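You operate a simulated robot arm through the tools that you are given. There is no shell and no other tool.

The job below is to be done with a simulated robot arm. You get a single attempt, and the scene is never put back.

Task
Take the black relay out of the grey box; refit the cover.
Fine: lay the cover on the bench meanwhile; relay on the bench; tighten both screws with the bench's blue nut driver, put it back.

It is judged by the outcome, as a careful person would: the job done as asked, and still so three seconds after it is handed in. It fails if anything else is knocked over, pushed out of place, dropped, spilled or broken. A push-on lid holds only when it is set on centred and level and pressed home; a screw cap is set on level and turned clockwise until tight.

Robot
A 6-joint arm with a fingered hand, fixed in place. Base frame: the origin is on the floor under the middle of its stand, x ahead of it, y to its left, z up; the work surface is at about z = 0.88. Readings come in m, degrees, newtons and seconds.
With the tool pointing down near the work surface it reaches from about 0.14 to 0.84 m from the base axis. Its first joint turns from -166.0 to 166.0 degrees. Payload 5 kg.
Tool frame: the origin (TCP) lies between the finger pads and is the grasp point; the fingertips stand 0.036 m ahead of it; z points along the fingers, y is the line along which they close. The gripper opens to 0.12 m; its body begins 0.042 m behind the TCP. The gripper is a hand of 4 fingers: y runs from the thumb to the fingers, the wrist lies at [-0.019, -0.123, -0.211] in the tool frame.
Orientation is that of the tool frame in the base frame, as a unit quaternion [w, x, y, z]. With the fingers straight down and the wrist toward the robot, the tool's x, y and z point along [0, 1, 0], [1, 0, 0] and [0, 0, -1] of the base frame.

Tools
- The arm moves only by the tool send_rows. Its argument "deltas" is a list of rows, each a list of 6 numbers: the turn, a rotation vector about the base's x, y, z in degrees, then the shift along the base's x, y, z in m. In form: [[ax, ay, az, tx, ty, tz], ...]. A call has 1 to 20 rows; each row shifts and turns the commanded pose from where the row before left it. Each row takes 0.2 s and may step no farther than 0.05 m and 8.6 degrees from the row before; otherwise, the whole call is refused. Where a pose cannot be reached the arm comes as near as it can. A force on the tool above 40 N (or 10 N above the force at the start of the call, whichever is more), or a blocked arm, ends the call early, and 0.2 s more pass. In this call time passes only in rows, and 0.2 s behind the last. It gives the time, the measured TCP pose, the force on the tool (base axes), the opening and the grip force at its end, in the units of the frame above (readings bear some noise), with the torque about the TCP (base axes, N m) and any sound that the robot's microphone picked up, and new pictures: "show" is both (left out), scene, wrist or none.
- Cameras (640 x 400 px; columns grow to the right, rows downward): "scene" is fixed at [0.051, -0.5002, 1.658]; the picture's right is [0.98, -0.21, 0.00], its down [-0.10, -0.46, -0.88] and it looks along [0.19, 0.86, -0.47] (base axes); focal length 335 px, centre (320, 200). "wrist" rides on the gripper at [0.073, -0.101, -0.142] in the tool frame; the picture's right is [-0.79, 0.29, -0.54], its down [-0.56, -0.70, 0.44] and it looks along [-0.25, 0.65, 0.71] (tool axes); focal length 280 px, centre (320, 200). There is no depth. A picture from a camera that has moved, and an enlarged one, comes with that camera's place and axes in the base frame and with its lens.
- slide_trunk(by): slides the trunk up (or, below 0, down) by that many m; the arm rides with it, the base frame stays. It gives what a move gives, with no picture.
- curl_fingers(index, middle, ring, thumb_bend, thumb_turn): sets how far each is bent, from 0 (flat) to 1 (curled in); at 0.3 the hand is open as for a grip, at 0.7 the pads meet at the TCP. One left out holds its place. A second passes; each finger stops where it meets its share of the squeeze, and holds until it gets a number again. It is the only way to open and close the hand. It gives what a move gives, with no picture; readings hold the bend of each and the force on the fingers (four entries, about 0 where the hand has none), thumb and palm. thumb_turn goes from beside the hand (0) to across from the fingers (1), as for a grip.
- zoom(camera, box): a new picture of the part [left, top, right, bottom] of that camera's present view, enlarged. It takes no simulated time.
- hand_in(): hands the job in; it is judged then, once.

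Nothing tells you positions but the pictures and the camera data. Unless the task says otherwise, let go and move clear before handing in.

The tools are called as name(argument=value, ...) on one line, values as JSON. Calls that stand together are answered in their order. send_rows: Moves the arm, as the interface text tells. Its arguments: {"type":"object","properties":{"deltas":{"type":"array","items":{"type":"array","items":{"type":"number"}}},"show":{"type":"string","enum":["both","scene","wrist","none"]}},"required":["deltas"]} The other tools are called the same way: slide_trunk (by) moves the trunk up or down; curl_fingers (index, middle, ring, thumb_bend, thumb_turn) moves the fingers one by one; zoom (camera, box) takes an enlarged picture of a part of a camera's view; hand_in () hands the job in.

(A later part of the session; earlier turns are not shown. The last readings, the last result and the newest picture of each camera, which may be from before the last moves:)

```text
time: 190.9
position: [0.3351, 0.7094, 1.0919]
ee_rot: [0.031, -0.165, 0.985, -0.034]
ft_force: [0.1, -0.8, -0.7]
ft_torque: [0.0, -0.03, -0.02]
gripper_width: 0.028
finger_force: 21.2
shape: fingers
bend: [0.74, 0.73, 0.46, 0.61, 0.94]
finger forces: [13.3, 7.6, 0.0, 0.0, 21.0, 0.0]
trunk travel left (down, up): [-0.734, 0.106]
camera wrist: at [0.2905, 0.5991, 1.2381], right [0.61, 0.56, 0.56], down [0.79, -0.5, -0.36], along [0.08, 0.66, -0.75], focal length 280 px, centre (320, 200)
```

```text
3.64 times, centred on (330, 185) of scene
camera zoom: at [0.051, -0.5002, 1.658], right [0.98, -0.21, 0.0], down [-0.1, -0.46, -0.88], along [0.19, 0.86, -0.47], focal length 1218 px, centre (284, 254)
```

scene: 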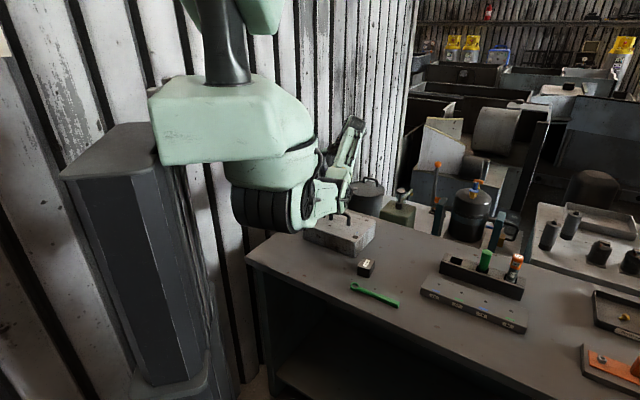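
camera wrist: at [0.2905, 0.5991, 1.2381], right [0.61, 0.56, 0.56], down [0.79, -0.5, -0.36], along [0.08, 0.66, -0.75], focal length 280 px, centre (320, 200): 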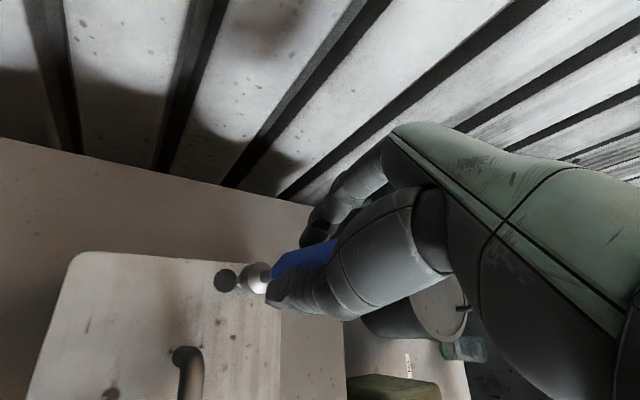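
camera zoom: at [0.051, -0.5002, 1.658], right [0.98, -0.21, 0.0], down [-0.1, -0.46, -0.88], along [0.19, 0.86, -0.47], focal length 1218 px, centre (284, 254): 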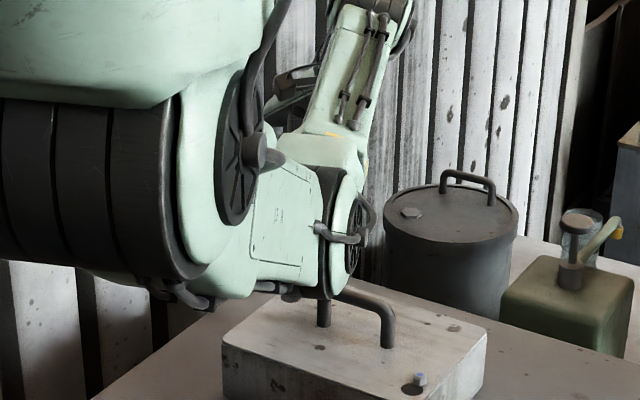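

send_rows(deltas=[[0, 0, 0, 0.001, 0.003, -0.01], [0, 0, 0, 0, 0, -0.01]], show="none")

send_rows(deltas=[[0, 0, 0, 0, 0, -0.004]], show="none")

send_rows(deltas=[[0, 0, 0, 0, 0, -0.003]], show="none")

send_rows(deltas=[[0, 0, 0, 0, 0, -0.003]], show="none")

zoom(camera="wrist", box=[190, 210, 340, 340])

```text
time: 191.5
position: [0.3364, 0.7123, 1.0729]
ee_rot: [0.033, -0.165, 0.985, -0.035]
ft_force: [-0.1, -0.4, -0.8]
ft_torque: [0.03, -0.01, -0.02]
gripper_width: 0.028
finger_force: 20.7
shape: fingers
bend: [0.74, 0.73, 0.46, 0.61, 0.94]
finger forces: [13.3, 7.5, 0.0, 0.0, 20.9, 0.0]
trunk travel left (down, up): [-0.734, 0.106]
```

```text
time: 191.9
position: [0.3353, 0.7125, 1.0674]
ee_rot: [0.031, -0.164, 0.985, -0.036]
ft_force: [0.1, -0.2, -1.4]
ft_torque: [0.02, 0.02, 0.02]
gripper_width: 0.0282
finger_force: 21.0
shape: fingers
bend: [0.74, 0.73, 0.46, 0.61, 0.94]
finger forces: [13.3, 7.5, 0.0, 0.0, 21.0, 0.1]
trunk travel left (down, up): [-0.734, 0.106]
```

```text
time: 192.3
position: [0.3379, 0.7121, 1.065]
ee_rot: [0.031, -0.164, 0.985, -0.036]
ft_force: [-0.5, 0.6, 0.4]
ft_torque: [0.04, 0.0, 0.0]
gripper_width: 0.0278
finger_force: 20.5
shape: fingers
bend: [0.74, 0.73, 0.46, 0.61, 0.94]
finger forces: [13.4, 7.6, 0.0, 0.0, 20.9, 0.0]
trunk travel left (down, up): [-0.734, 0.106]
```

```text
time: 192.7
position: [0.336, 0.7135, 1.0628]
ee_rot: [0.032, -0.165, 0.985, -0.036]
ft_force: [-0.5, 0.5, -1.5]
ft_torque: [0.04, 0.04, -0.01]
gripper_width: 0.0281
finger_force: 21.3
shape: fingers
bend: [0.74, 0.73, 0.46, 0.61, 0.94]
finger forces: [13.2, 7.6, 0.0, 0.0, 20.9, 0.0]
trunk travel left (down, up): [-0.734, 0.106]
```

```text
3.08 times, centred on (265, 275) of wrist
camera zoom: at [0.2923, 0.6026, 1.2087], right [0.61, 0.56, 0.56], down [0.79, -0.5, -0.36], along [0.08, 0.66, -0.75], focal length 863 px, centre (489, -31)
```

zoom: 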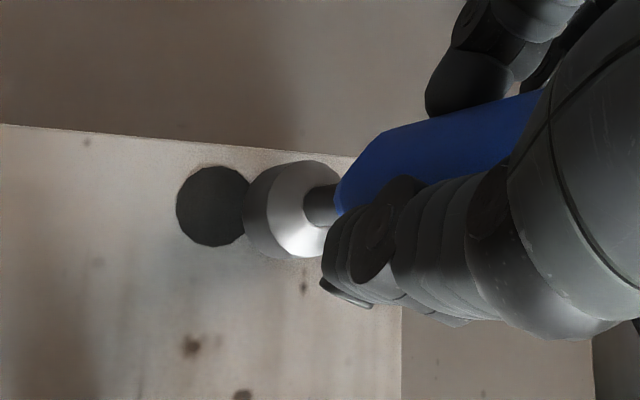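

send_rows(deltas=[[0, 0, 0, 0, 0, -0.003]], show="none")

send_rows(deltas=[[0, 0, 0, 0, 0, -0.002]], show="none")

send_rows(deltas=[[0, 0, 0, 0, 0, -0.002]], show="none")

send_rows(deltas=[[0, 0, 0, 0, 0, -0.002]], show="none")

```text
time: 193.1
position: [0.3358, 0.7146, 1.0589]
ee_rot: [0.032, -0.164, 0.985, -0.035]
ft_force: [-1.4, 0.0, -0.9]
ft_torque: [0.01, 0.03, 0.01]
gripper_width: 0.0283
finger_force: 20.9
shape: fingers
bend: [0.74, 0.73, 0.46, 0.61, 0.94]
finger forces: [13.5, 7.3, 0.1, 0.0, 20.8, 0.0]
trunk travel left (down, up): [-0.734, 0.106]
```

```text
time: 193.5
position: [0.3377, 0.714, 1.0565]
ee_rot: [0.032, -0.164, 0.985, -0.036]
ft_force: [0.2, 0.1, 0.3]
ft_torque: [-0.03, 0.07, -0.03]
gripper_width: 0.0281
finger_force: 20.9
shape: fingers
bend: [0.74, 0.73, 0.46, 0.61, 0.94]
finger forces: [13.5, 7.2, 0.0, 0.0, 20.7, 0.0]
trunk travel left (down, up): [-0.734, 0.106]
```

```text
time: 193.9
position: [0.3369, 0.7134, 1.0549]
ee_rot: [0.032, -0.164, 0.985, -0.036]
ft_force: [-1.3, 0.1, 0.9]
ft_torque: [0.01, 0.08, -0.02]
gripper_width: 0.0278
finger_force: 20.9
shape: fingers
bend: [0.74, 0.73, 0.46, 0.61, 0.94]
finger forces: [13.8, 7.2, 0.0, 0.0, 21.1, 0.0]
trunk travel left (down, up): [-0.734, 0.106]
```

```text
time: 194.3
position: [0.337, 0.7129, 1.0549]
ee_rot: [0.032, -0.165, 0.985, -0.034]
ft_force: [0.3, -0.4, 9.0]
ft_torque: [-0.12, 0.07, 0.01]
gripper_width: 0.028
finger_force: 22.1
shape: fingers
bend: [0.74, 0.73, 0.46, 0.61, 0.94]
finger forces: [13.8, 7.8, 0.0, 0.0, 21.9, 0.0]
trunk travel left (down, up): [-0.734, 0.106]
```

Seated again with the driver vertical. Clockwise stroke along the recalculated arc, in two parts.

send_rows(deltas=[[0, 0, -8.5, 0.00205, -0.00136, -0.001], [0, 0, -8.5, 0.00183, -0.00165, 0], [0, 0, -8.5, 0.00157, -0.00191, 0], [0, 0, -8.5, 0.00127, -0.00211, 0], [0, 0, -8.5, 0.00094, -0.00228, 0], [0, 0, -8.5, 0.0006, -0.00239, 0], [0, 0, -8.5, 0.00023, -0.00246, 0]], show="none")

send_rows(deltas=[[0, 0, -8.5, -0.00013, -0.00246, 0], [0, 0, -8.5, -0.00049, -0.00241, 0], [0, 0, -8.5, -0.00085, -0.00232, 0], [0, 0, -8.5, -0.00117, -0.00217, 0], [0, 0, -8.5, -0.00149, -0.00196, 0], [0, 0, -8.5, -0.00176, -0.00173, 0], [0, 0, -8.5, -0.00199, -0.00145, 0]], show="none")

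zoom(camera="scene", box=[305, 175, 345, 225])

```text
time: 195.9
position: [0.3449, 0.6979, 1.0534]
ee_rot: [0.01, 0.348, 0.936, -0.045]
ft_force: [0.7, 0.2, 16.3]
ft_torque: [-0.02, 0.11, 0.06]
gripper_width: 0.0279
finger_force: 24.0
shape: fingers
bend: [0.74, 0.73, 0.46, 0.61, 0.94]
finger forces: [15.6, 9.1, 0.0, 0.0, 23.7, 0.0]
trunk travel left (down, up): [-0.734, 0.106]
```

```text
time: 197.5
position: [0.3377, 0.6846, 1.0532]
ee_rot: [-0.015, 0.767, 0.64, -0.043]
ft_force: [0.9, 0.7, 15.0]
ft_torque: [0.0, 0.04, 0.07]
gripper_width: 0.0279
finger_force: 25.2
shape: fingers
bend: [0.74, 0.73, 0.46, 0.61, 0.94]
finger forces: [15.1, 10.1, 0.1, 0.0, 24.7, 0.0]
trunk travel left (down, up): [-0.734, 0.106]
```

```text
8.00 times, centred on (325, 200) of scene
camera zoom: at [0.051, -0.5002, 1.658], right [0.98, -0.21, 0.0], down [-0.1, -0.46, -0.88], along [0.19, 0.86, -0.47], focal length 2680 px, centre (280, 200)
```

zoom: 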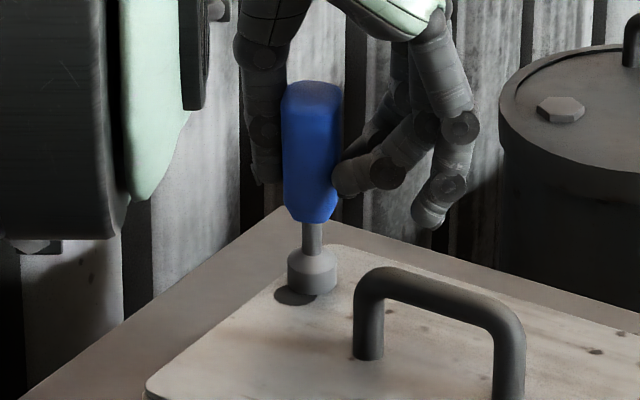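

send_rows(deltas=[[0, 0, 0, 0, 0, 0.008], [0, 0, 0, 0, 0, 0.01], [0, 0, 0, 0, 0, 0.012]], show="none")

zoom(camera="scene", box=[315, 200, 335, 215])

zoom(camera="scene", box=[305, 175, 345, 225])

```text
time: 198.3
position: [0.3387, 0.6847, 1.0802]
ee_rot: [-0.014, 0.766, 0.641, -0.046]
ft_force: [0.9, -0.3, -0.5]
ft_torque: [-0.03, 0.0, 0.0]
gripper_width: 0.028
finger_force: 21.5
shape: fingers
bend: [0.74, 0.73, 0.46, 0.61, 0.94]
finger forces: [13.5, 7.9, 0.0, 0.0, 21.5, 0.0]
trunk travel left (down, up): [-0.734, 0.106]
```

```text
16.00 times, centred on (325, 208) of scene
camera zoom: at [0.051, -0.5002, 1.658], right [0.98, -0.21, 0.0], down [-0.1, -0.46, -0.88], along [0.19, 0.86, -0.47], focal length 5360 px, centre (240, 80)
```

zoom: 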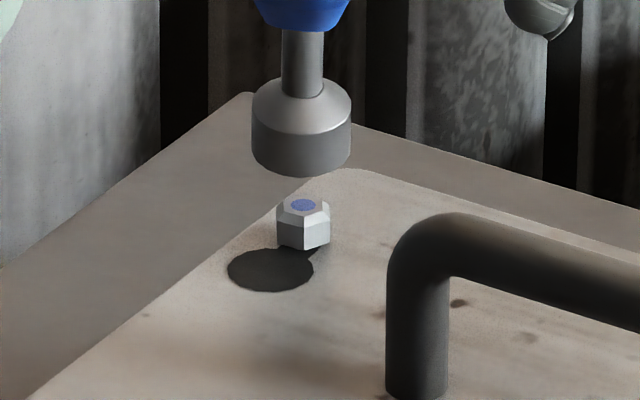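

```text
8.00 times, centred on (325, 200) of scene
camera zoom: at [0.051, -0.5002, 1.658], right [0.98, -0.21, 0.0], down [-0.1, -0.46, -0.88], along [0.19, 0.86, -0.47], focal length 2680 px, centre (280, 200)
```

zoom: 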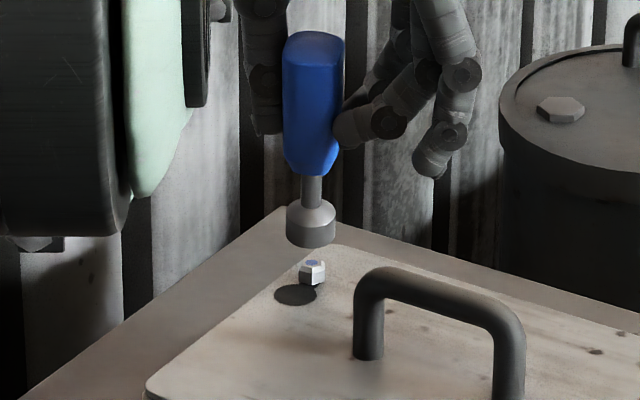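

The head sank another 1.5 mm, so the vertical driver works. About 2.4 mm remains. I'll turn back and repeat the same stroke.

send_rows(deltas=[[0, 0, 8.5, 0.00199, 0.00145, 0.004], [0, 0, 8.5, 0.00176, 0.00173, 0.004], [0, 0, 8.5, 0.00149, 0.00196, 0], [0, 0, 8.5, 0.00117, 0.00217, 0], [0, 0, 8.5, 0.00085, 0.00232, 0], [0, 0, 8.5, 0.00049, 0.00241, 0], [0, 0, 8.5, 0.00013, 0.00246, 0], [0, 0, 8.5, -0.00023, 0.00246, 0], [0, 0, 8.5, -0.0006, 0.00239, 0], [0, 0, 8.5, -0.00094, 0.00228, 0], [0, 0, 8.5, -0.00127, 0.00211, 0], [0, 0, 8.5, -0.00157, 0.00191, 0], [0, 0, 8.5, -0.00183, 0.00165, 0], [0, 0, 8.5, -0.00205, 0.00136, 0], [0, 0, 1, 0, 0, 0]], show="none")

zoom(camera="wrist", box=[190, 210, 340, 340])

```text
time: 201.5
position: [0.3373, 0.7119, 1.0898]
ee_rot: [0.032, -0.173, 0.984, -0.036]
ft_force: [-0.4, 0.0, 0.0]
ft_torque: [0.01, -0.02, 0.02]
gripper_width: 0.0279
finger_force: 21.3
shape: fingers
bend: [0.74, 0.73, 0.46, 0.61, 0.94]
finger forces: [13.6, 8.0, 0.0, 0.1, 21.5, 0.1]
trunk travel left (down, up): [-0.734, 0.106]
```

```text
3.08 times, centred on (265, 275) of wrist
camera zoom: at [0.2942, 0.6016, 1.2368], right [0.6, 0.57, 0.56], down [0.8, -0.49, -0.36], along [0.07, 0.66, -0.75], focal length 863 px, centre (489, -31)
```

zoom: 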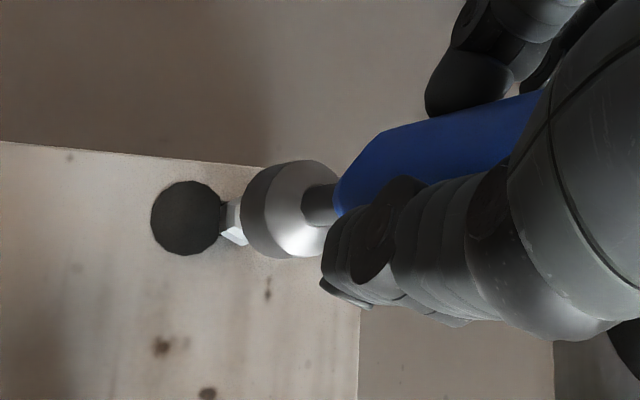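

send_rows(deltas=[[0, 0, 0, -0.0003, 0.0008, -0.012], [0, 0, 0, 0, 0, -0.012]], show="none")

send_rows(deltas=[[0, 0, 0, 0, 0, -0.004]], show="none")

send_rows(deltas=[[0, 0, 0, 0, 0, -0.003]], show="none")

send_rows(deltas=[[0, 0, 0, 0, 0, -0.003]], show="none")

send_rows(deltas=[[0, 0, 0, 0, 0, -0.003]], show="none")

```text
time: 202.1
position: [0.3364, 0.7146, 1.0666]
ee_rot: [0.032, -0.173, 0.984, -0.035]
ft_force: [-0.6, 0.3, -1.7]
ft_torque: [-0.01, 0.01, -0.02]
gripper_width: 0.0278
finger_force: 21.4
shape: fingers
bend: [0.74, 0.73, 0.46, 0.61, 0.94]
finger forces: [13.6, 7.9, 0.0, 0.1, 21.5, 0.0]
trunk travel left (down, up): [-0.734, 0.106]
```

```text
time: 202.5
position: [0.3366, 0.7143, 1.0623]
ee_rot: [0.032, -0.174, 0.984, -0.036]
ft_force: [0.2, -0.3, -1.1]
ft_torque: [0.03, 0.01, 0.03]
gripper_width: 0.028
finger_force: 21.5
shape: fingers
bend: [0.74, 0.73, 0.46, 0.61, 0.94]
finger forces: [13.6, 7.9, 0.0, 0.0, 21.5, 0.1]
trunk travel left (down, up): [-0.734, 0.106]
```

```text
time: 202.9
position: [0.3365, 0.7144, 1.059]
ee_rot: [0.032, -0.173, 0.984, -0.035]
ft_force: [0.2, -0.4, -1.0]
ft_torque: [0.02, 0.0, -0.01]
gripper_width: 0.0282
finger_force: 21.8
shape: fingers
bend: [0.74, 0.73, 0.46, 0.61, 0.94]
finger forces: [13.6, 7.9, 0.1, 0.0, 21.5, 0.1]
trunk travel left (down, up): [-0.734, 0.106]
```

```text
time: 203.3
position: [0.3372, 0.7139, 1.0565]
ee_rot: [0.032, -0.173, 0.984, -0.036]
ft_force: [0.2, 0.0, -1.2]
ft_torque: [0.0, -0.02, -0.02]
gripper_width: 0.0282
finger_force: 21.6
shape: fingers
bend: [0.74, 0.73, 0.46, 0.61, 0.94]
finger forces: [13.7, 7.9, 0.0, 0.1, 21.5, 0.1]
trunk travel left (down, up): [-0.734, 0.106]
```

```text
time: 203.7
position: [0.3365, 0.715, 1.0543]
ee_rot: [0.032, -0.173, 0.984, -0.034]
ft_force: [-1.1, 0.2, 2.5]
ft_torque: [-0.06, 0.03, -0.01]
gripper_width: 0.0283
finger_force: 22.2
shape: fingers
bend: [0.74, 0.73, 0.46, 0.61, 0.94]
finger forces: [13.9, 7.8, 0.0, 0.1, 21.8, 0.0]
trunk travel left (down, up): [-0.734, 0.106]
```

send_rows(deltas=[[0, 0, 0, 0, -0.0005, -0.003]], show="none")

send_rows(deltas=[[0, 0, -8.5, 0.00205, -0.00136, 0], [0, 0, -8.5, 0.00183, -0.00165, 0], [0, 0, -8.5, 0.00157, -0.00191, 0], [0, 0, -8.5, 0.00127, -0.00211, 0], [0, 0, -8.5, 0.00094, -0.00228, 0], [0, 0, -8.5, 0.0006, -0.00239, 0], [0, 0, -8.5, 0.00023, -0.00246, 0]], show="none")

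send_rows(deltas=[[0, 0, -8.5, -0.00013, -0.00246, 0], [0, 0, -8.5, -0.00049, -0.00241, 0], [0, 0, -8.5, -0.00085, -0.00232, 0], [0, 0, -8.5, -0.00117, -0.00217, 0], [0, 0, -8.5, -0.00149, -0.00196, 0], [0, 0, -8.5, -0.00176, -0.00173, 0], [0, 0, -8.5, -0.00199, -0.00145, 0]], show="none")

zoom(camera="scene", box=[305, 175, 345, 225])

```text
time: 204.1
position: [0.3358, 0.7132, 1.0535]
ee_rot: [0.033, -0.173, 0.984, -0.032]
ft_force: [-1.0, 0.1, 11.3]
ft_torque: [-0.13, 0.01, 0.02]
gripper_width: 0.0278
finger_force: 23.0
shape: fingers
bend: [0.74, 0.73, 0.46, 0.61, 0.94]
finger forces: [14.2, 8.4, 0.0, 0.0, 23.5, 0.1]
trunk travel left (down, up): [-0.734, 0.106]
```

```text
time: 205.7
position: [0.3451, 0.6977, 1.0528]
ee_rot: [0.011, 0.34, 0.939, -0.044]
ft_force: [2.3, 4.2, 23.3]
ft_torque: [0.17, 0.0, 0.17]
gripper_width: 0.0277
finger_force: 27.3
shape: fingers
bend: [0.74, 0.73, 0.46, 0.62, 0.94]
finger forces: [17.7, 12.3, 0.1, 0.0, 25.1, 0.0]
trunk travel left (down, up): [-0.734, 0.106]
```

```text
time: 207.3
position: [0.3363, 0.6824, 1.0529]
ee_rot: [-0.014, 0.761, 0.647, -0.043]
ft_force: [1.2, 1.3, 23.1]
ft_torque: [0.16, 0.07, 0.11]
gripper_width: 0.028
finger_force: 26.9
shape: fingers
bend: [0.74, 0.73, 0.46, 0.62, 0.95]
finger forces: [15.7, 11.5, 0.0, 0.0, 26.1, 0.0]
trunk travel left (down, up): [-0.734, 0.106]
```

```text
8.00 times, centred on (325, 200) of scene
camera zoom: at [0.051, -0.5002, 1.658], right [0.98, -0.21, 0.0], down [-0.1, -0.46, -0.88], along [0.19, 0.86, -0.47], focal length 2680 px, centre (280, 200)
```

zoom: 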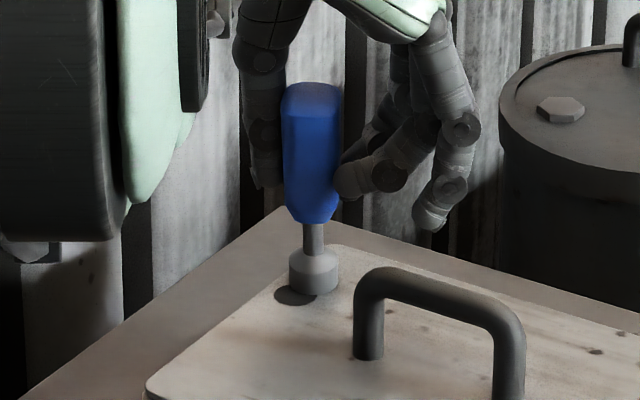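

send_rows(deltas=[[0, 0, 0, 0, 0, 0.008], [0, 0, 0, 0, 0, 0.01], [0, 0, 0, 0, 0, 0.012]], show="none")

zoom(camera="scene", box=[315, 200, 335, 215])

zoom(camera="scene", box=[305, 175, 345, 225])

zoom(camera="wrist", box=[180, 200, 360, 340])

```text
time: 208.1
position: [0.3361, 0.6837, 1.0793]
ee_rot: [-0.014, 0.76, 0.648, -0.046]
ft_force: [-0.2, 0.7, 0.0]
ft_torque: [0.02, -0.02, -0.01]
gripper_width: 0.0282
finger_force: 20.9
shape: fingers
bend: [0.74, 0.73, 0.46, 0.61, 0.95]
finger forces: [13.1, 7.9, 0.1, 0.1, 21.3, 0.1]
trunk travel left (down, up): [-0.734, 0.106]
```

```text
16.00 times, centred on (325, 208) of scene
camera zoom: at [0.051, -0.5002, 1.658], right [0.98, -0.21, 0.0], down [-0.1, -0.46, -0.88], along [0.19, 0.86, -0.47], focal length 5360 px, centre (240, 80)
```

zoom: 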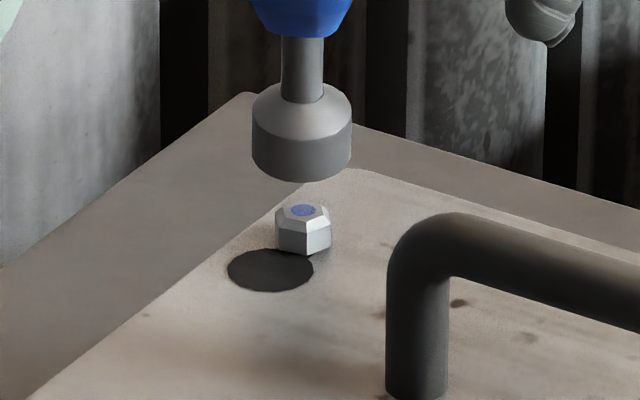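

```text
8.00 times, centred on (325, 200) of scene
camera zoom: at [0.051, -0.5002, 1.658], right [0.98, -0.21, 0.0], down [-0.1, -0.46, -0.88], along [0.19, 0.86, -0.47], focal length 2680 px, centre (280, 200)
```

zoom: 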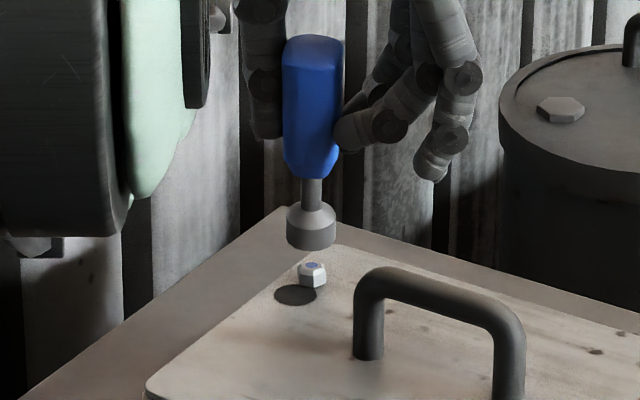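

```text
2.86 times, centred on (270, 270) of wrist
camera zoom: at [0.2628, 0.777, 1.2257], right [0.21, -0.8, 0.56], down [-0.82, -0.46, -0.36], along [0.54, -0.38, -0.75], focal length 801 px, centre (463, 0)
```

zoom: 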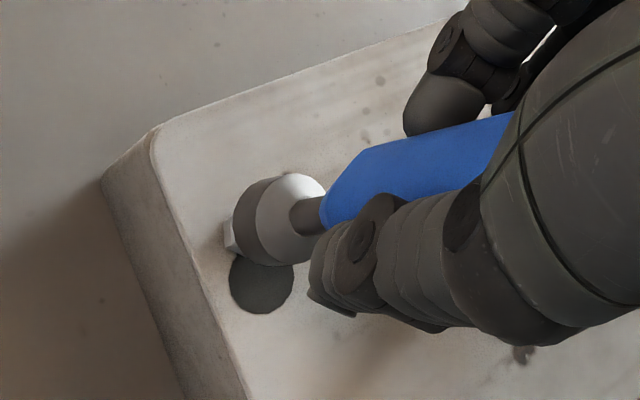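

Down another 1.8 mm; the head is now flush with the cover. One more stroke to confirm it's tight.

send_rows(deltas=[[0, 0, 8.5, 0.00199, 0.00145, 0.004], [0, 0, 8.5, 0.00176, 0.00173, 0.004], [0, 0, 8.5, 0.00149, 0.00196, 0], [0, 0, 8.5, 0.00117, 0.00217, 0], [0, 0, 8.5, 0.00085, 0.00232, 0], [0, 0, 8.5, 0.00049, 0.00241, 0], [0, 0, 8.5, 0.00013, 0.00246, 0], [0, 0, 8.5, -0.00023, 0.00246, 0], [0, 0, 8.5, -0.0006, 0.00239, 0], [0, 0, 8.5, -0.00094, 0.00228, 0], [0, 0, 8.5, -0.00127, 0.00211, 0], [0, 0, 8.5, -0.00157, 0.00191, 0], [0, 0, 8.5, -0.00183, 0.00165, 0], [0, 0, 8.5, -0.00205, 0.00136, 0], [0, 0, 1, 0, 0, 0]], show="none")

zoom(camera="wrist", box=[190, 210, 340, 340])

```text
time: 211.3
position: [0.3366, 0.7138, 1.0868]
ee_rot: [0.033, -0.182, 0.982, -0.035]
ft_force: [-0.9, 0.0, -1.2]
ft_torque: [-0.03, 0.03, -0.01]
gripper_width: 0.0281
finger_force: 21.0
shape: fingers
bend: [0.74, 0.73, 0.46, 0.61, 0.95]
finger forces: [13.2, 7.9, 0.1, 0.0, 21.0, 0.0]
trunk travel left (down, up): [-0.734, 0.106]
```

```text
3.08 times, centred on (265, 275) of wrist
camera zoom: at [0.2955, 0.6018, 1.2341], right [0.59, 0.58, 0.56], down [0.8, -0.48, -0.36], along [0.06, 0.66, -0.75], focal length 863 px, centre (489, -31)
```

zoom: 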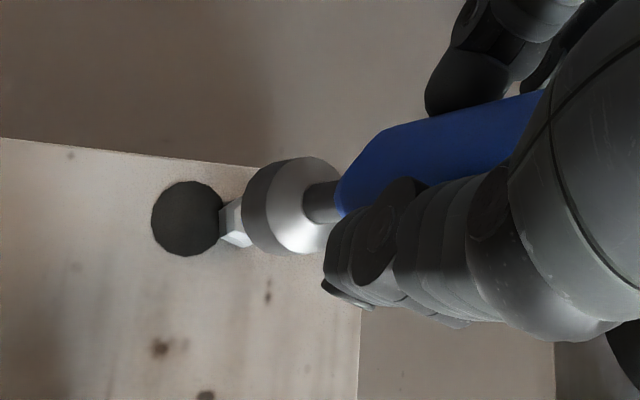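

send_rows(deltas=[[0, 0, 0, 0, 0.0005, -0.012], [0, 0, 0, 0, 0, -0.012]], show="none")

send_rows(deltas=[[0, 0, 0, 0, 0, -0.004]], show="none")

send_rows(deltas=[[0, 0, 0, 0, 0, -0.003]], show="none")

send_rows(deltas=[[0, 0, 0, 0, 0, -0.003]], show="none")

send_rows(deltas=[[0, 0, 0, 0, 0, -0.003]], show="none")

```text
time: 211.9
position: [0.3356, 0.714, 1.0615]
ee_rot: [0.032, -0.181, 0.982, -0.035]
ft_force: [0.5, 0.1, -1.1]
ft_torque: [0.02, 0.0, 0.03]
gripper_width: 0.0283
finger_force: 20.9
shape: fingers
bend: [0.74, 0.73, 0.46, 0.61, 0.95]
finger forces: [13.3, 7.8, 0.0, 0.1, 21.1, 0.0]
trunk travel left (down, up): [-0.734, 0.106]
```

```text
time: 212.3
position: [0.3359, 0.7139, 1.0591]
ee_rot: [0.033, -0.182, 0.982, -0.035]
ft_force: [0.1, -0.3, -0.2]
ft_torque: [0.01, 0.02, -0.02]
gripper_width: 0.0283
finger_force: 21.6
shape: fingers
bend: [0.74, 0.73, 0.46, 0.61, 0.95]
finger forces: [13.2, 7.8, 0.0, 0.0, 21.0, 0.0]
trunk travel left (down, up): [-0.734, 0.106]
```

```text
time: 212.7
position: [0.3352, 0.7129, 1.0561]
ee_rot: [0.032, -0.181, 0.982, -0.034]
ft_force: [0.2, 0.4, -1.6]
ft_torque: [0.05, 0.01, 0.02]
gripper_width: 0.0281
finger_force: 20.6
shape: fingers
bend: [0.74, 0.73, 0.46, 0.61, 0.95]
finger forces: [13.2, 7.7, 0.1, 0.0, 21.0, 0.0]
trunk travel left (down, up): [-0.734, 0.106]
```

```text
time: 213.1
position: [0.3364, 0.7148, 1.0545]
ee_rot: [0.033, -0.182, 0.982, -0.034]
ft_force: [0.1, 0.4, 1.2]
ft_torque: [0.02, 0.02, 0.03]
gripper_width: 0.0279
finger_force: 21.4
shape: fingers
bend: [0.74, 0.73, 0.46, 0.61, 0.95]
finger forces: [13.4, 8.1, 0.1, 0.1, 21.4, 0.0]
trunk travel left (down, up): [-0.734, 0.106]
```

```text
time: 213.5
position: [0.3359, 0.7148, 1.0531]
ee_rot: [0.034, -0.181, 0.982, -0.033]
ft_force: [-0.3, -0.2, 10.4]
ft_torque: [-0.08, 0.0, 0.02]
gripper_width: 0.0282
finger_force: 22.7
shape: fingers
bend: [0.74, 0.73, 0.46, 0.62, 0.94]
finger forces: [13.8, 8.8, 0.0, 0.0, 22.9, 0.0]
trunk travel left (down, up): [-0.734, 0.106]
```

send_rows(deltas=[[0, 0, -8.5, 0.00205, -0.00136, 0], [0, 0, -8.5, 0.00183, -0.00165, 0], [0, 0, -8.5, 0.00157, -0.00191, 0], [0, 0, -8.5, 0.00127, -0.00211, 0]], show="none")

send_rows(deltas=[[0, 0, -8.5, 0.00094, -0.00228, 0], [0, 0, -8.5, 0.0006, -0.00239, 0], [0, 0, -8.5, 0.00023, -0.00246, 0]], show="none")

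send_rows(deltas=[[0, 0, -8.5, -0.00013, -0.00246, 0], [0, 0, -8.5, -0.00049, -0.00241, 0], [0, 0, -8.5, -0.00085, -0.00232, 0]], show="none")

```text
time: 214.5
position: [0.3429, 0.706, 1.052]
ee_rot: [0.021, 0.116, 0.992, -0.04]
ft_force: [0.4, 2.2, 16.4]
ft_torque: [0.06, 0.03, 0.11]
gripper_width: 0.028
finger_force: 25.4
shape: fingers
bend: [0.74, 0.73, 0.46, 0.62, 0.95]
finger forces: [15.5, 11.1, 0.1, 0.1, 24.0, 0.1]
trunk travel left (down, up): [-0.734, 0.106]
```

```text
time: 215.3
position: [0.3454, 0.6981, 1.0525]
ee_rot: [0.012, 0.332, 0.942, -0.045]
ft_force: [1.3, 2.2, 12.6]
ft_torque: [0.08, 0.0, 0.09]
gripper_width: 0.0284
finger_force: 24.4
shape: fingers
bend: [0.74, 0.73, 0.46, 0.62, 0.95]
finger forces: [15.2, 10.6, 0.0, 0.0, 24.3, 0.0]
trunk travel left (down, up): [-0.734, 0.106]
```

```text
time: 216.1
position: [0.3435, 0.6912, 1.0527]
ee_rot: [0.0, 0.532, 0.846, -0.046]
ft_force: [1.9, 0.9, 15.4]
ft_torque: [0.04, -0.09, 0.23]
gripper_width: 0.028
finger_force: 26.3
shape: fingers
bend: [0.74, 0.73, 0.46, 0.61, 0.95]
finger forces: [14.7, 12.9, 0.0, 0.1, 25.2, 0.0]
trunk travel left (down, up): [-0.734, 0.106]
```

The torque is climbing (0.23 N·m). Continuing.

send_rows(deltas=[[0, 0, -8.5, -0.00117, -0.00217, 0], [0, 0, -8.5, -0.00149, -0.00196, 0]], show="none")

send_rows(deltas=[[0, 0, -8.5, -0.00176, -0.00173, 0], [0, 0, -8.5, -0.00199, -0.00145, 0]], show="none")

zoom(camera="scene", box=[305, 175, 345, 225])

```text
time: 216.7
position: [0.3406, 0.6868, 1.0523]
ee_rot: [-0.006, 0.651, 0.757, -0.045]
ft_force: [3.7, 1.7, 15.3]
ft_torque: [0.14, -0.17, 0.38]
gripper_width: 0.028
finger_force: 27.9
shape: fingers
bend: [0.74, 0.73, 0.46, 0.61, 0.96]
finger forces: [13.2, 16.0, 0.0, 0.0, 25.7, 0.1]
trunk travel left (down, up): [-0.734, 0.106]
```

```text
time: 217.3
position: [0.3373, 0.6845, 1.0527]
ee_rot: [-0.015, 0.755, 0.654, -0.045]
ft_force: [4.7, 2.1, 14.9]
ft_torque: [0.2, -0.29, 0.5]
gripper_width: 0.028
finger_force: 29.4
shape: fingers
bend: [0.74, 0.73, 0.46, 0.61, 0.97]
finger forces: [13.0, 17.5, 0.0, 0.1, 26.7, 0.0]
trunk travel left (down, up): [-0.734, 0.106]
```

```text
8.00 times, centred on (325, 200) of scene
camera zoom: at [0.051, -0.5002, 1.658], right [0.98, -0.21, 0.0], down [-0.1, -0.46, -0.88], along [0.19, 0.86, -0.47], focal length 2680 px, centre (280, 200)
```

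zoom: 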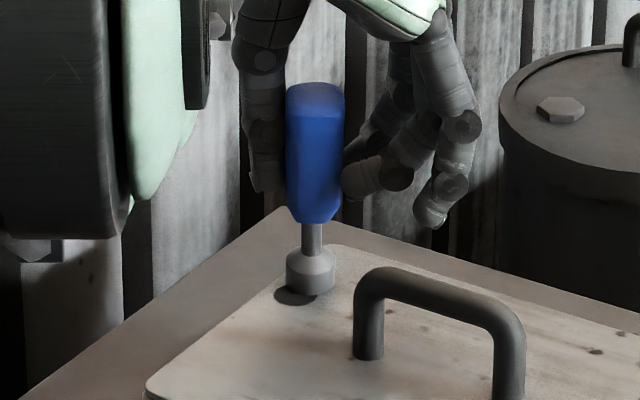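

Torque reached 0.50 N·m, so screw 1 is tight too. I'll unwind the hand slightly to relax the stored twist, then lift off and check.

send_rows(deltas=[[0, 0, 5, 0.0013, 0.0008, 0], [0, 0, 5, 0.0012, 0.0009, 0]], show="none")

send_rows(deltas=[[0, 0, 0, 0, 0, 0.006], [0, 0, 0, 0, 0, 0.012], [0, 0, 0, 0, 0, 0.015]], show="none")

zoom(camera="scene", box=[315, 200, 335, 215])

zoom(camera="scene", box=[290, 150, 390, 260])

zoom(camera="wrist", box=[180, 200, 360, 340])

```text
time: 217.9
position: [0.3396, 0.6855, 1.0519]
ee_rot: [-0.009, 0.695, 0.718, -0.047]
ft_force: [2.6, 2.0, 13.6]
ft_torque: [0.15, -0.09, 0.22]
gripper_width: 0.0283
finger_force: 26.1
shape: fingers
bend: [0.74, 0.73, 0.46, 0.61, 0.96]
finger forces: [13.7, 12.6, 0.0, 0.1, 24.6, 0.0]
trunk travel left (down, up): [-0.734, 0.106]
```

```text
time: 218.7
position: [0.3394, 0.6874, 1.0828]
ee_rot: [-0.009, 0.695, 0.718, -0.047]
ft_force: [0.4, 0.4, -1.1]
ft_torque: [-0.04, 0.0, 0.0]
gripper_width: 0.0281
finger_force: 21.3
shape: fingers
bend: [0.74, 0.73, 0.46, 0.61, 0.95]
finger forces: [13.7, 7.5, 0.0, 0.1, 21.3, 0.1]
trunk travel left (down, up): [-0.734, 0.106]
```

```text
16.00 times, centred on (325, 208) of scene
camera zoom: at [0.051, -0.5002, 1.658], right [0.98, -0.21, 0.0], down [-0.1, -0.46, -0.88], along [0.19, 0.86, -0.47], focal length 5360 px, centre (240, 80)
```

zoom: 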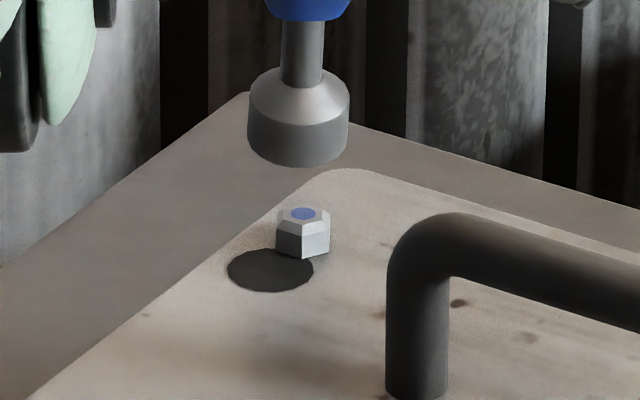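

```text
3.64 times, centred on (340, 205) of scene
camera zoom: at [0.051, -0.5002, 1.658], right [0.98, -0.21, 0.0], down [-0.1, -0.46, -0.88], along [0.19, 0.86, -0.47], focal length 1218 px, centre (247, 182)
```

zoom: 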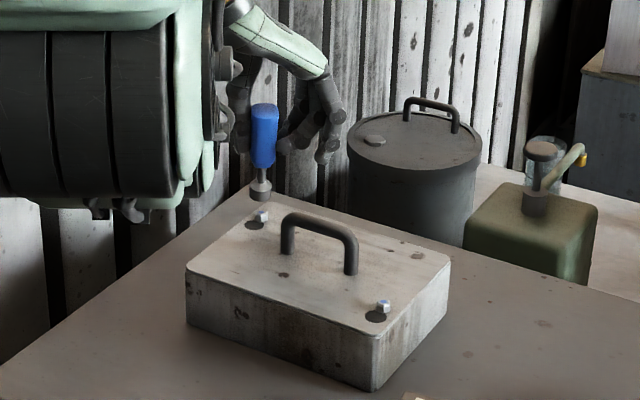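

```text
2.86 times, centred on (270, 270) of wrist
camera zoom: at [0.2487, 0.764, 1.2295], right [0.36, -0.75, 0.56], down [-0.71, -0.61, -0.35], along [0.6, -0.27, -0.75], focal length 801 px, centre (463, 0)
```

zoom: 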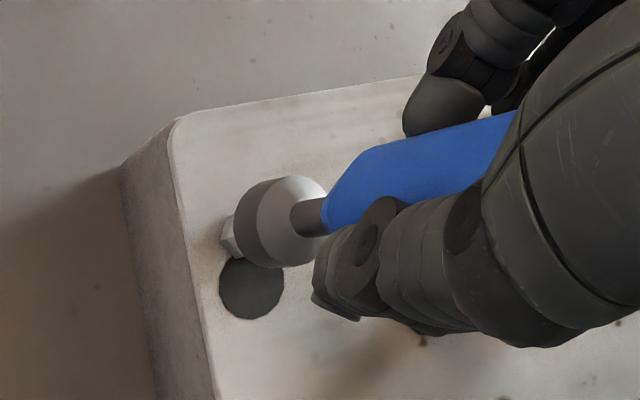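

Both screws are flush and tight. Now I'll return the driver to its rack pocket at about (0.702, 0.299): raise to clear the handle, travel over, and turn the hand to 45°.

send_rows(deltas=[[0, 0, 0, 0, 0, 0.03], [0, 0, 0, 0, 0, 0.03], [0, 0, 3.6, 0.03, -0.03, 0], [0, 0, 3.6, 0.032, -0.033, 0], [0, 0, 3.6, 0.032, -0.033, 0], [0, 0, 3.6, 0.032, -0.033, 0], [0, 0, 3.6, 0.032, -0.033, 0], [0, 0, 3.6, 0.032, -0.033, 0]], show="none")

send_rows(deltas=[[0, 0, 3.6, 0.032, -0.033, 0], [0, 0, 3.6, 0.032, -0.033, 0], [0, 0, 3.6, 0.032, -0.033, 0], [0, 0, 3.6, 0.032, -0.033, 0], [0, 0, 3.6, 0.032, -0.033, 0], [0, 0, 3.6, 0.03, -0.03, 0]], show="both")

zoom(camera="scene", box=[420, 180, 520, 290])

zoom(camera="wrist", box=[160, 200, 360, 400])

```text
time: 220.5
position: [0.5319, 0.4915, 1.1447]
ee_rot: [-0.001, 0.547, 0.836, -0.047]
ft_force: [0.0, -1.0, -0.9]
ft_torque: [0.09, 0.01, -0.01]
gripper_width: 0.0282
finger_force: 21.8
shape: fingers
bend: [0.74, 0.73, 0.46, 0.61, 0.95]
finger forces: [13.8, 7.5, 0.0, 0.0, 21.3, 0.0]
trunk travel left (down, up): [-0.734, 0.106]
```

```text
time: 221.9
position: [0.7204, 0.295, 1.1471]
ee_rot: [0.007, 0.381, 0.924, -0.046]
ft_force: [0.7, -1.1, -1.3]
ft_torque: [-0.01, 0.0, -0.01]
gripper_width: 0.0285
finger_force: 21.6
shape: fingers
bend: [0.74, 0.73, 0.46, 0.61, 0.95]
finger forces: [13.8, 7.4, 0.0, 0.1, 21.1, 0.0]
trunk travel left (down, up): [-0.734, 0.106]
camera wrist: at [0.603, 0.2884, 1.2928], right [0.77, -0.3, 0.56], down [-0.1, -0.93, -0.36], along [0.62, 0.22, -0.75], focal length 280 px, centre (320, 200)
```

scene: 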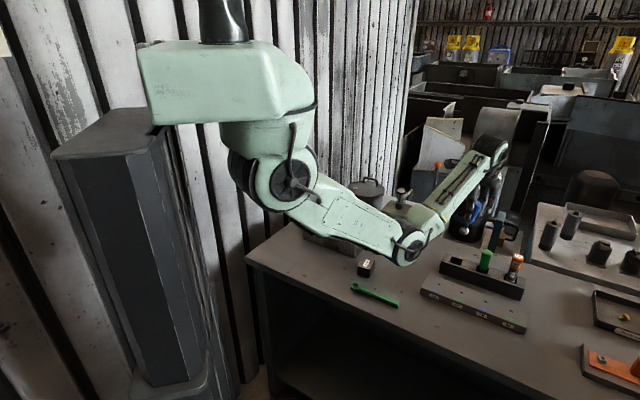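
wrist: 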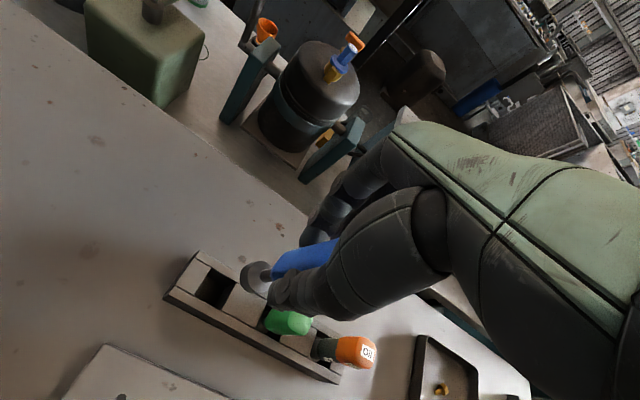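

```text
3.64 times, centred on (470, 235) of scene
camera zoom: at [0.051, -0.5002, 1.658], right [0.98, -0.21, 0.0], down [-0.1, -0.46, -0.88], along [0.19, 0.86, -0.47], focal length 1218 px, centre (-226, 73)
```

zoom: 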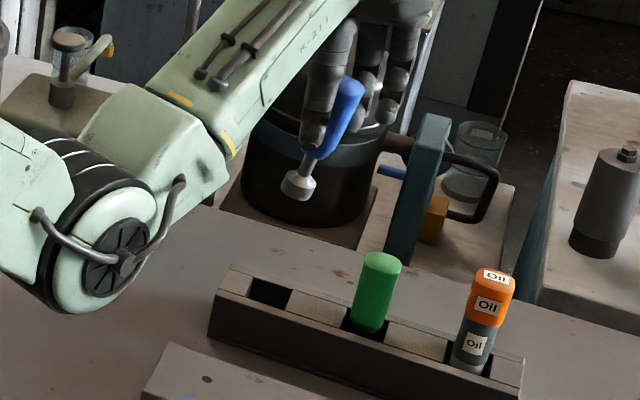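

```text
2.00 times, centred on (260, 300) of wrist
camera zoom: at [0.603, 0.2884, 1.2928], right [0.77, -0.3, 0.56], down [-0.1, -0.93, -0.36], along [0.62, 0.22, -0.75], focal length 561 px, centre (440, 0)
```

zoom: 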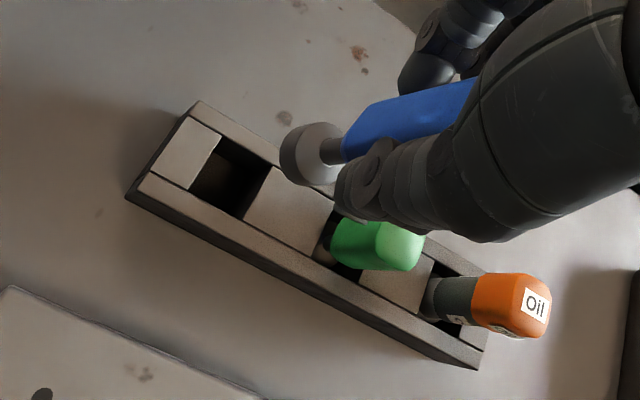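

The driver's socket is over the rack area, but two-camera triangulation shows the driver leaning about 11° along the rack direction. I'll look closely at the pocket and then correct the lean before inserting.

zoom(camera="wrist", box=[150, 230, 290, 350])

zoom(camera="scene", box=[430, 245, 480, 285])

```text
3.33 times, centred on (220, 290) of wrist
camera zoom: at [0.603, 0.2884, 1.2928], right [0.77, -0.3, 0.56], down [-0.1, -0.93, -0.36], along [0.62, 0.22, -0.75], focal length 935 px, centre (653, -100)
```

zoom: 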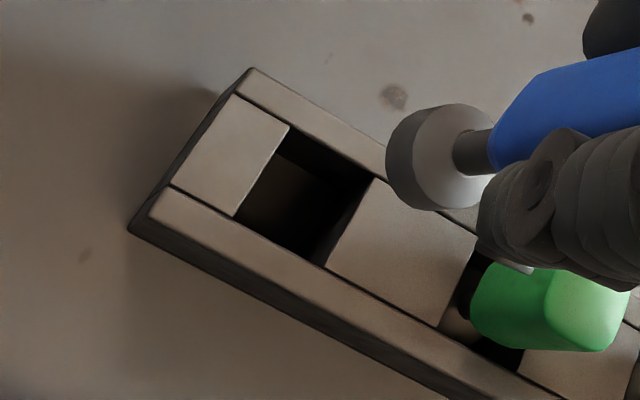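

```text
10.00 times, centred on (455, 265) of scene
camera zoom: at [0.051, -0.5002, 1.658], right [0.98, -0.21, 0.0], down [-0.1, -0.46, -0.88], along [0.19, 0.86, -0.47], focal length 3350 px, centre (-1030, -450)
```

zoom: 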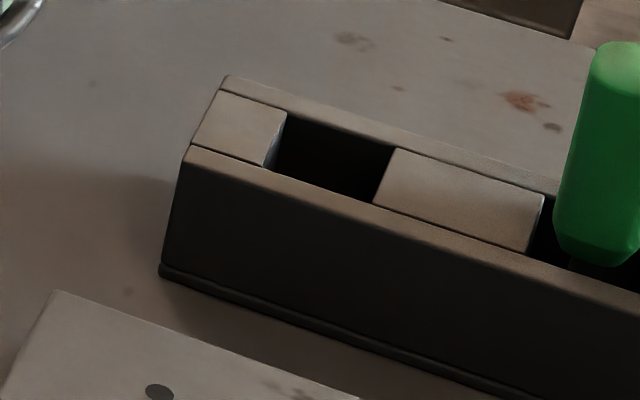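

The pocket is about 36 x 34 mm, centred at (0.702, 0.300). I'll tilt the hand to bring the driver upright and shift so the socket comes over the pocket centre.

send_rows(deltas=[[-3.9, -3.9, 0, -0.0073, 0.0091, 0], [-3.9, -3.9, 0, -0.0072, 0.0091, 0]], show="both")

zoom(camera="scene", box=[430, 190, 500, 290])

zoom(camera="wrist", box=[160, 200, 340, 380])

```text
time: 222.5
position: [0.706, 0.3147, 1.1445]
ee_rot: [0.098, 0.383, 0.915, -0.084]
ft_force: [-0.4, -0.3, -0.9]
ft_torque: [-0.02, -0.02, 0.02]
gripper_width: 0.0282
finger_force: 20.9
shape: fingers
bend: [0.74, 0.73, 0.46, 0.61, 0.95]
finger forces: [13.8, 7.3, 0.0, 0.1, 21.1, 0.0]
trunk travel left (down, up): [-0.734, 0.106]
camera wrist: at [0.5686, 0.3275, 1.2728], right [0.69, -0.22, 0.69], down [-0.07, -0.97, -0.24], along [0.72, 0.12, -0.68], focal length 280 px, centre (320, 200)
```

scene: 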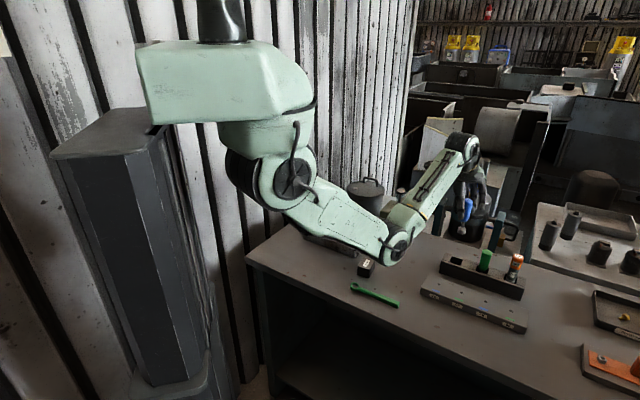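
wrist: 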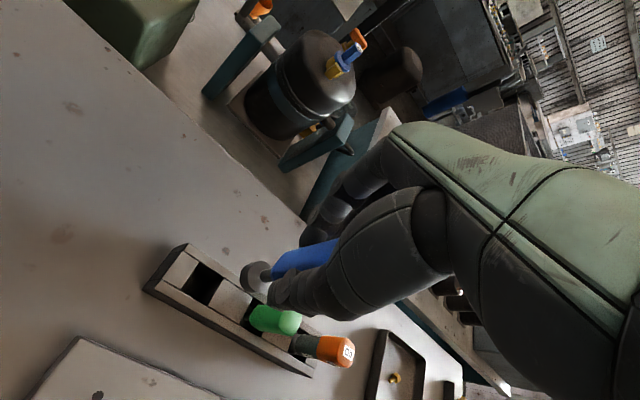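

```text
4.00 times, centred on (465, 240) of scene
camera zoom: at [0.051, -0.5002, 1.658], right [0.98, -0.21, 0.0], down [-0.1, -0.46, -0.88], along [0.19, 0.86, -0.47], focal length 1340 px, centre (-260, 40)
```

zoom: 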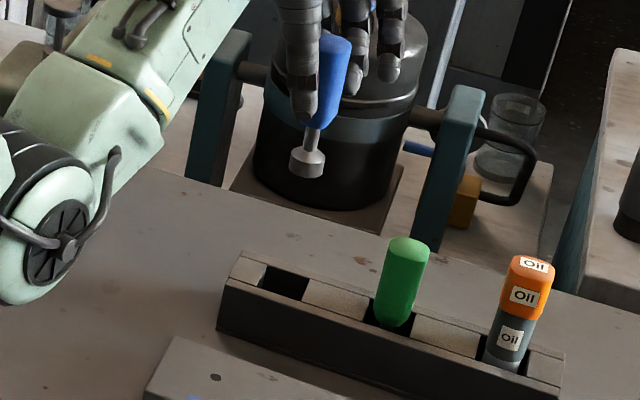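

```text
2.22 times, centred on (250, 290) of wrist
camera zoom: at [0.5686, 0.3275, 1.2728], right [0.69, -0.22, 0.69], down [-0.07, -0.97, -0.24], along [0.72, 0.12, -0.68], focal length 623 px, centre (476, 0)
```

zoom: 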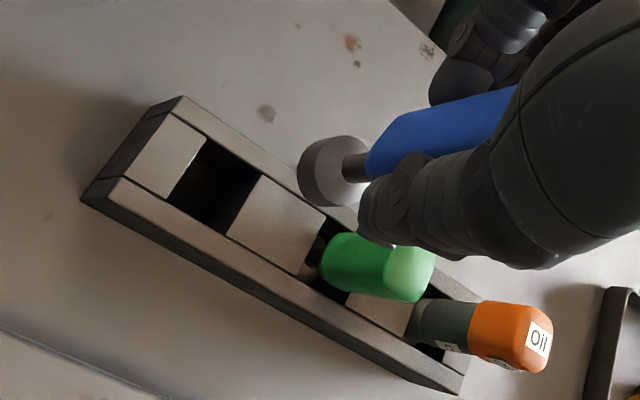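

The driver is now upright within about 0.5°, and its socket is 2 mm from the pocket centre. I'll correct that and lower to just above the rack for a last check.

send_rows(deltas=[[0, 0, 0, 0.002, 0, -0.03], [0, 0, 0, 0, 0, -0.03], [0, 0, 0, 0, 0, -0.03], [0, 0, 0, 0, 0, -0.012]], show="both")

zoom(camera="scene", box=[435, 215, 485, 275])

zoom(camera="wrist", box=[170, 210, 330, 350])

```text
time: 223.5
position: [0.7074, 0.3158, 1.0416]
ee_rot: [0.097, 0.382, 0.915, -0.084]
ft_force: [0.4, 0.6, -0.6]
ft_torque: [-0.02, -0.03, -0.01]
gripper_width: 0.028
finger_force: 21.2
shape: fingers
bend: [0.74, 0.73, 0.46, 0.61, 0.95]
finger forces: [13.7, 7.4, 0.1, 0.0, 21.1, 0.0]
trunk travel left (down, up): [-0.734, 0.106]
camera wrist: at [0.5693, 0.3277, 1.1704], right [0.69, -0.22, 0.69], down [-0.07, -0.97, -0.24], along [0.72, 0.12, -0.68], focal length 280 px, centre (320, 200)
```

scene: 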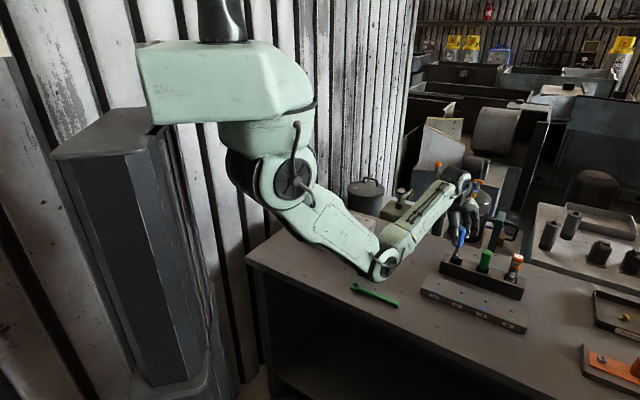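
wrist: 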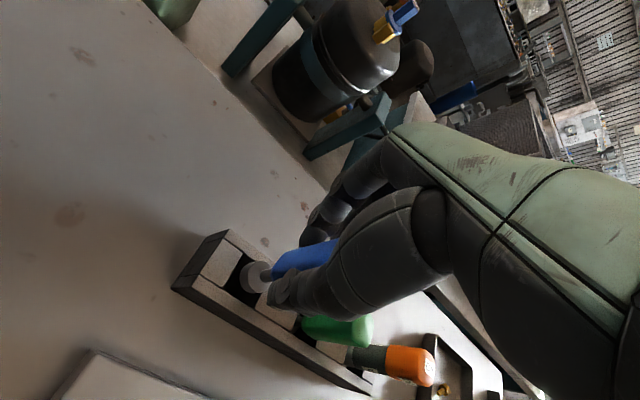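

```text
6.67 times, centred on (460, 245) of scene
camera zoom: at [0.051, -0.5002, 1.658], right [0.98, -0.21, 0.0], down [-0.1, -0.46, -0.88], along [0.19, 0.86, -0.47], focal length 2233 px, centre (-613, -100)
```

zoom: 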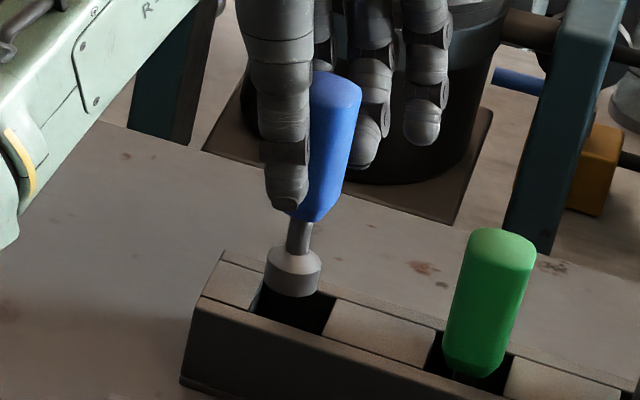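

```text
2.86 times, centred on (250, 280) of wrist
camera zoom: at [0.5693, 0.3277, 1.1704], right [0.69, -0.22, 0.69], down [-0.07, -0.97, -0.24], along [0.72, 0.12, -0.68], focal length 801 px, centre (520, -29)
```

zoom: 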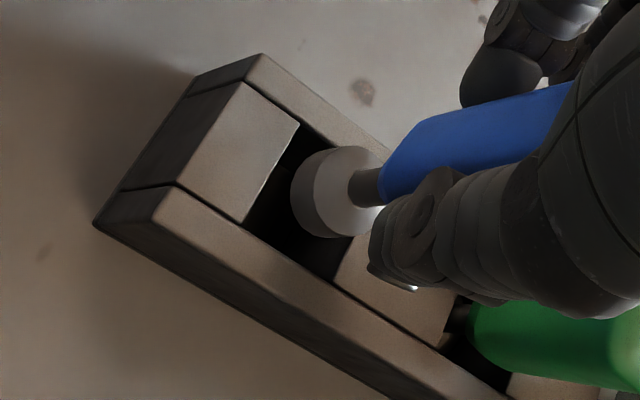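

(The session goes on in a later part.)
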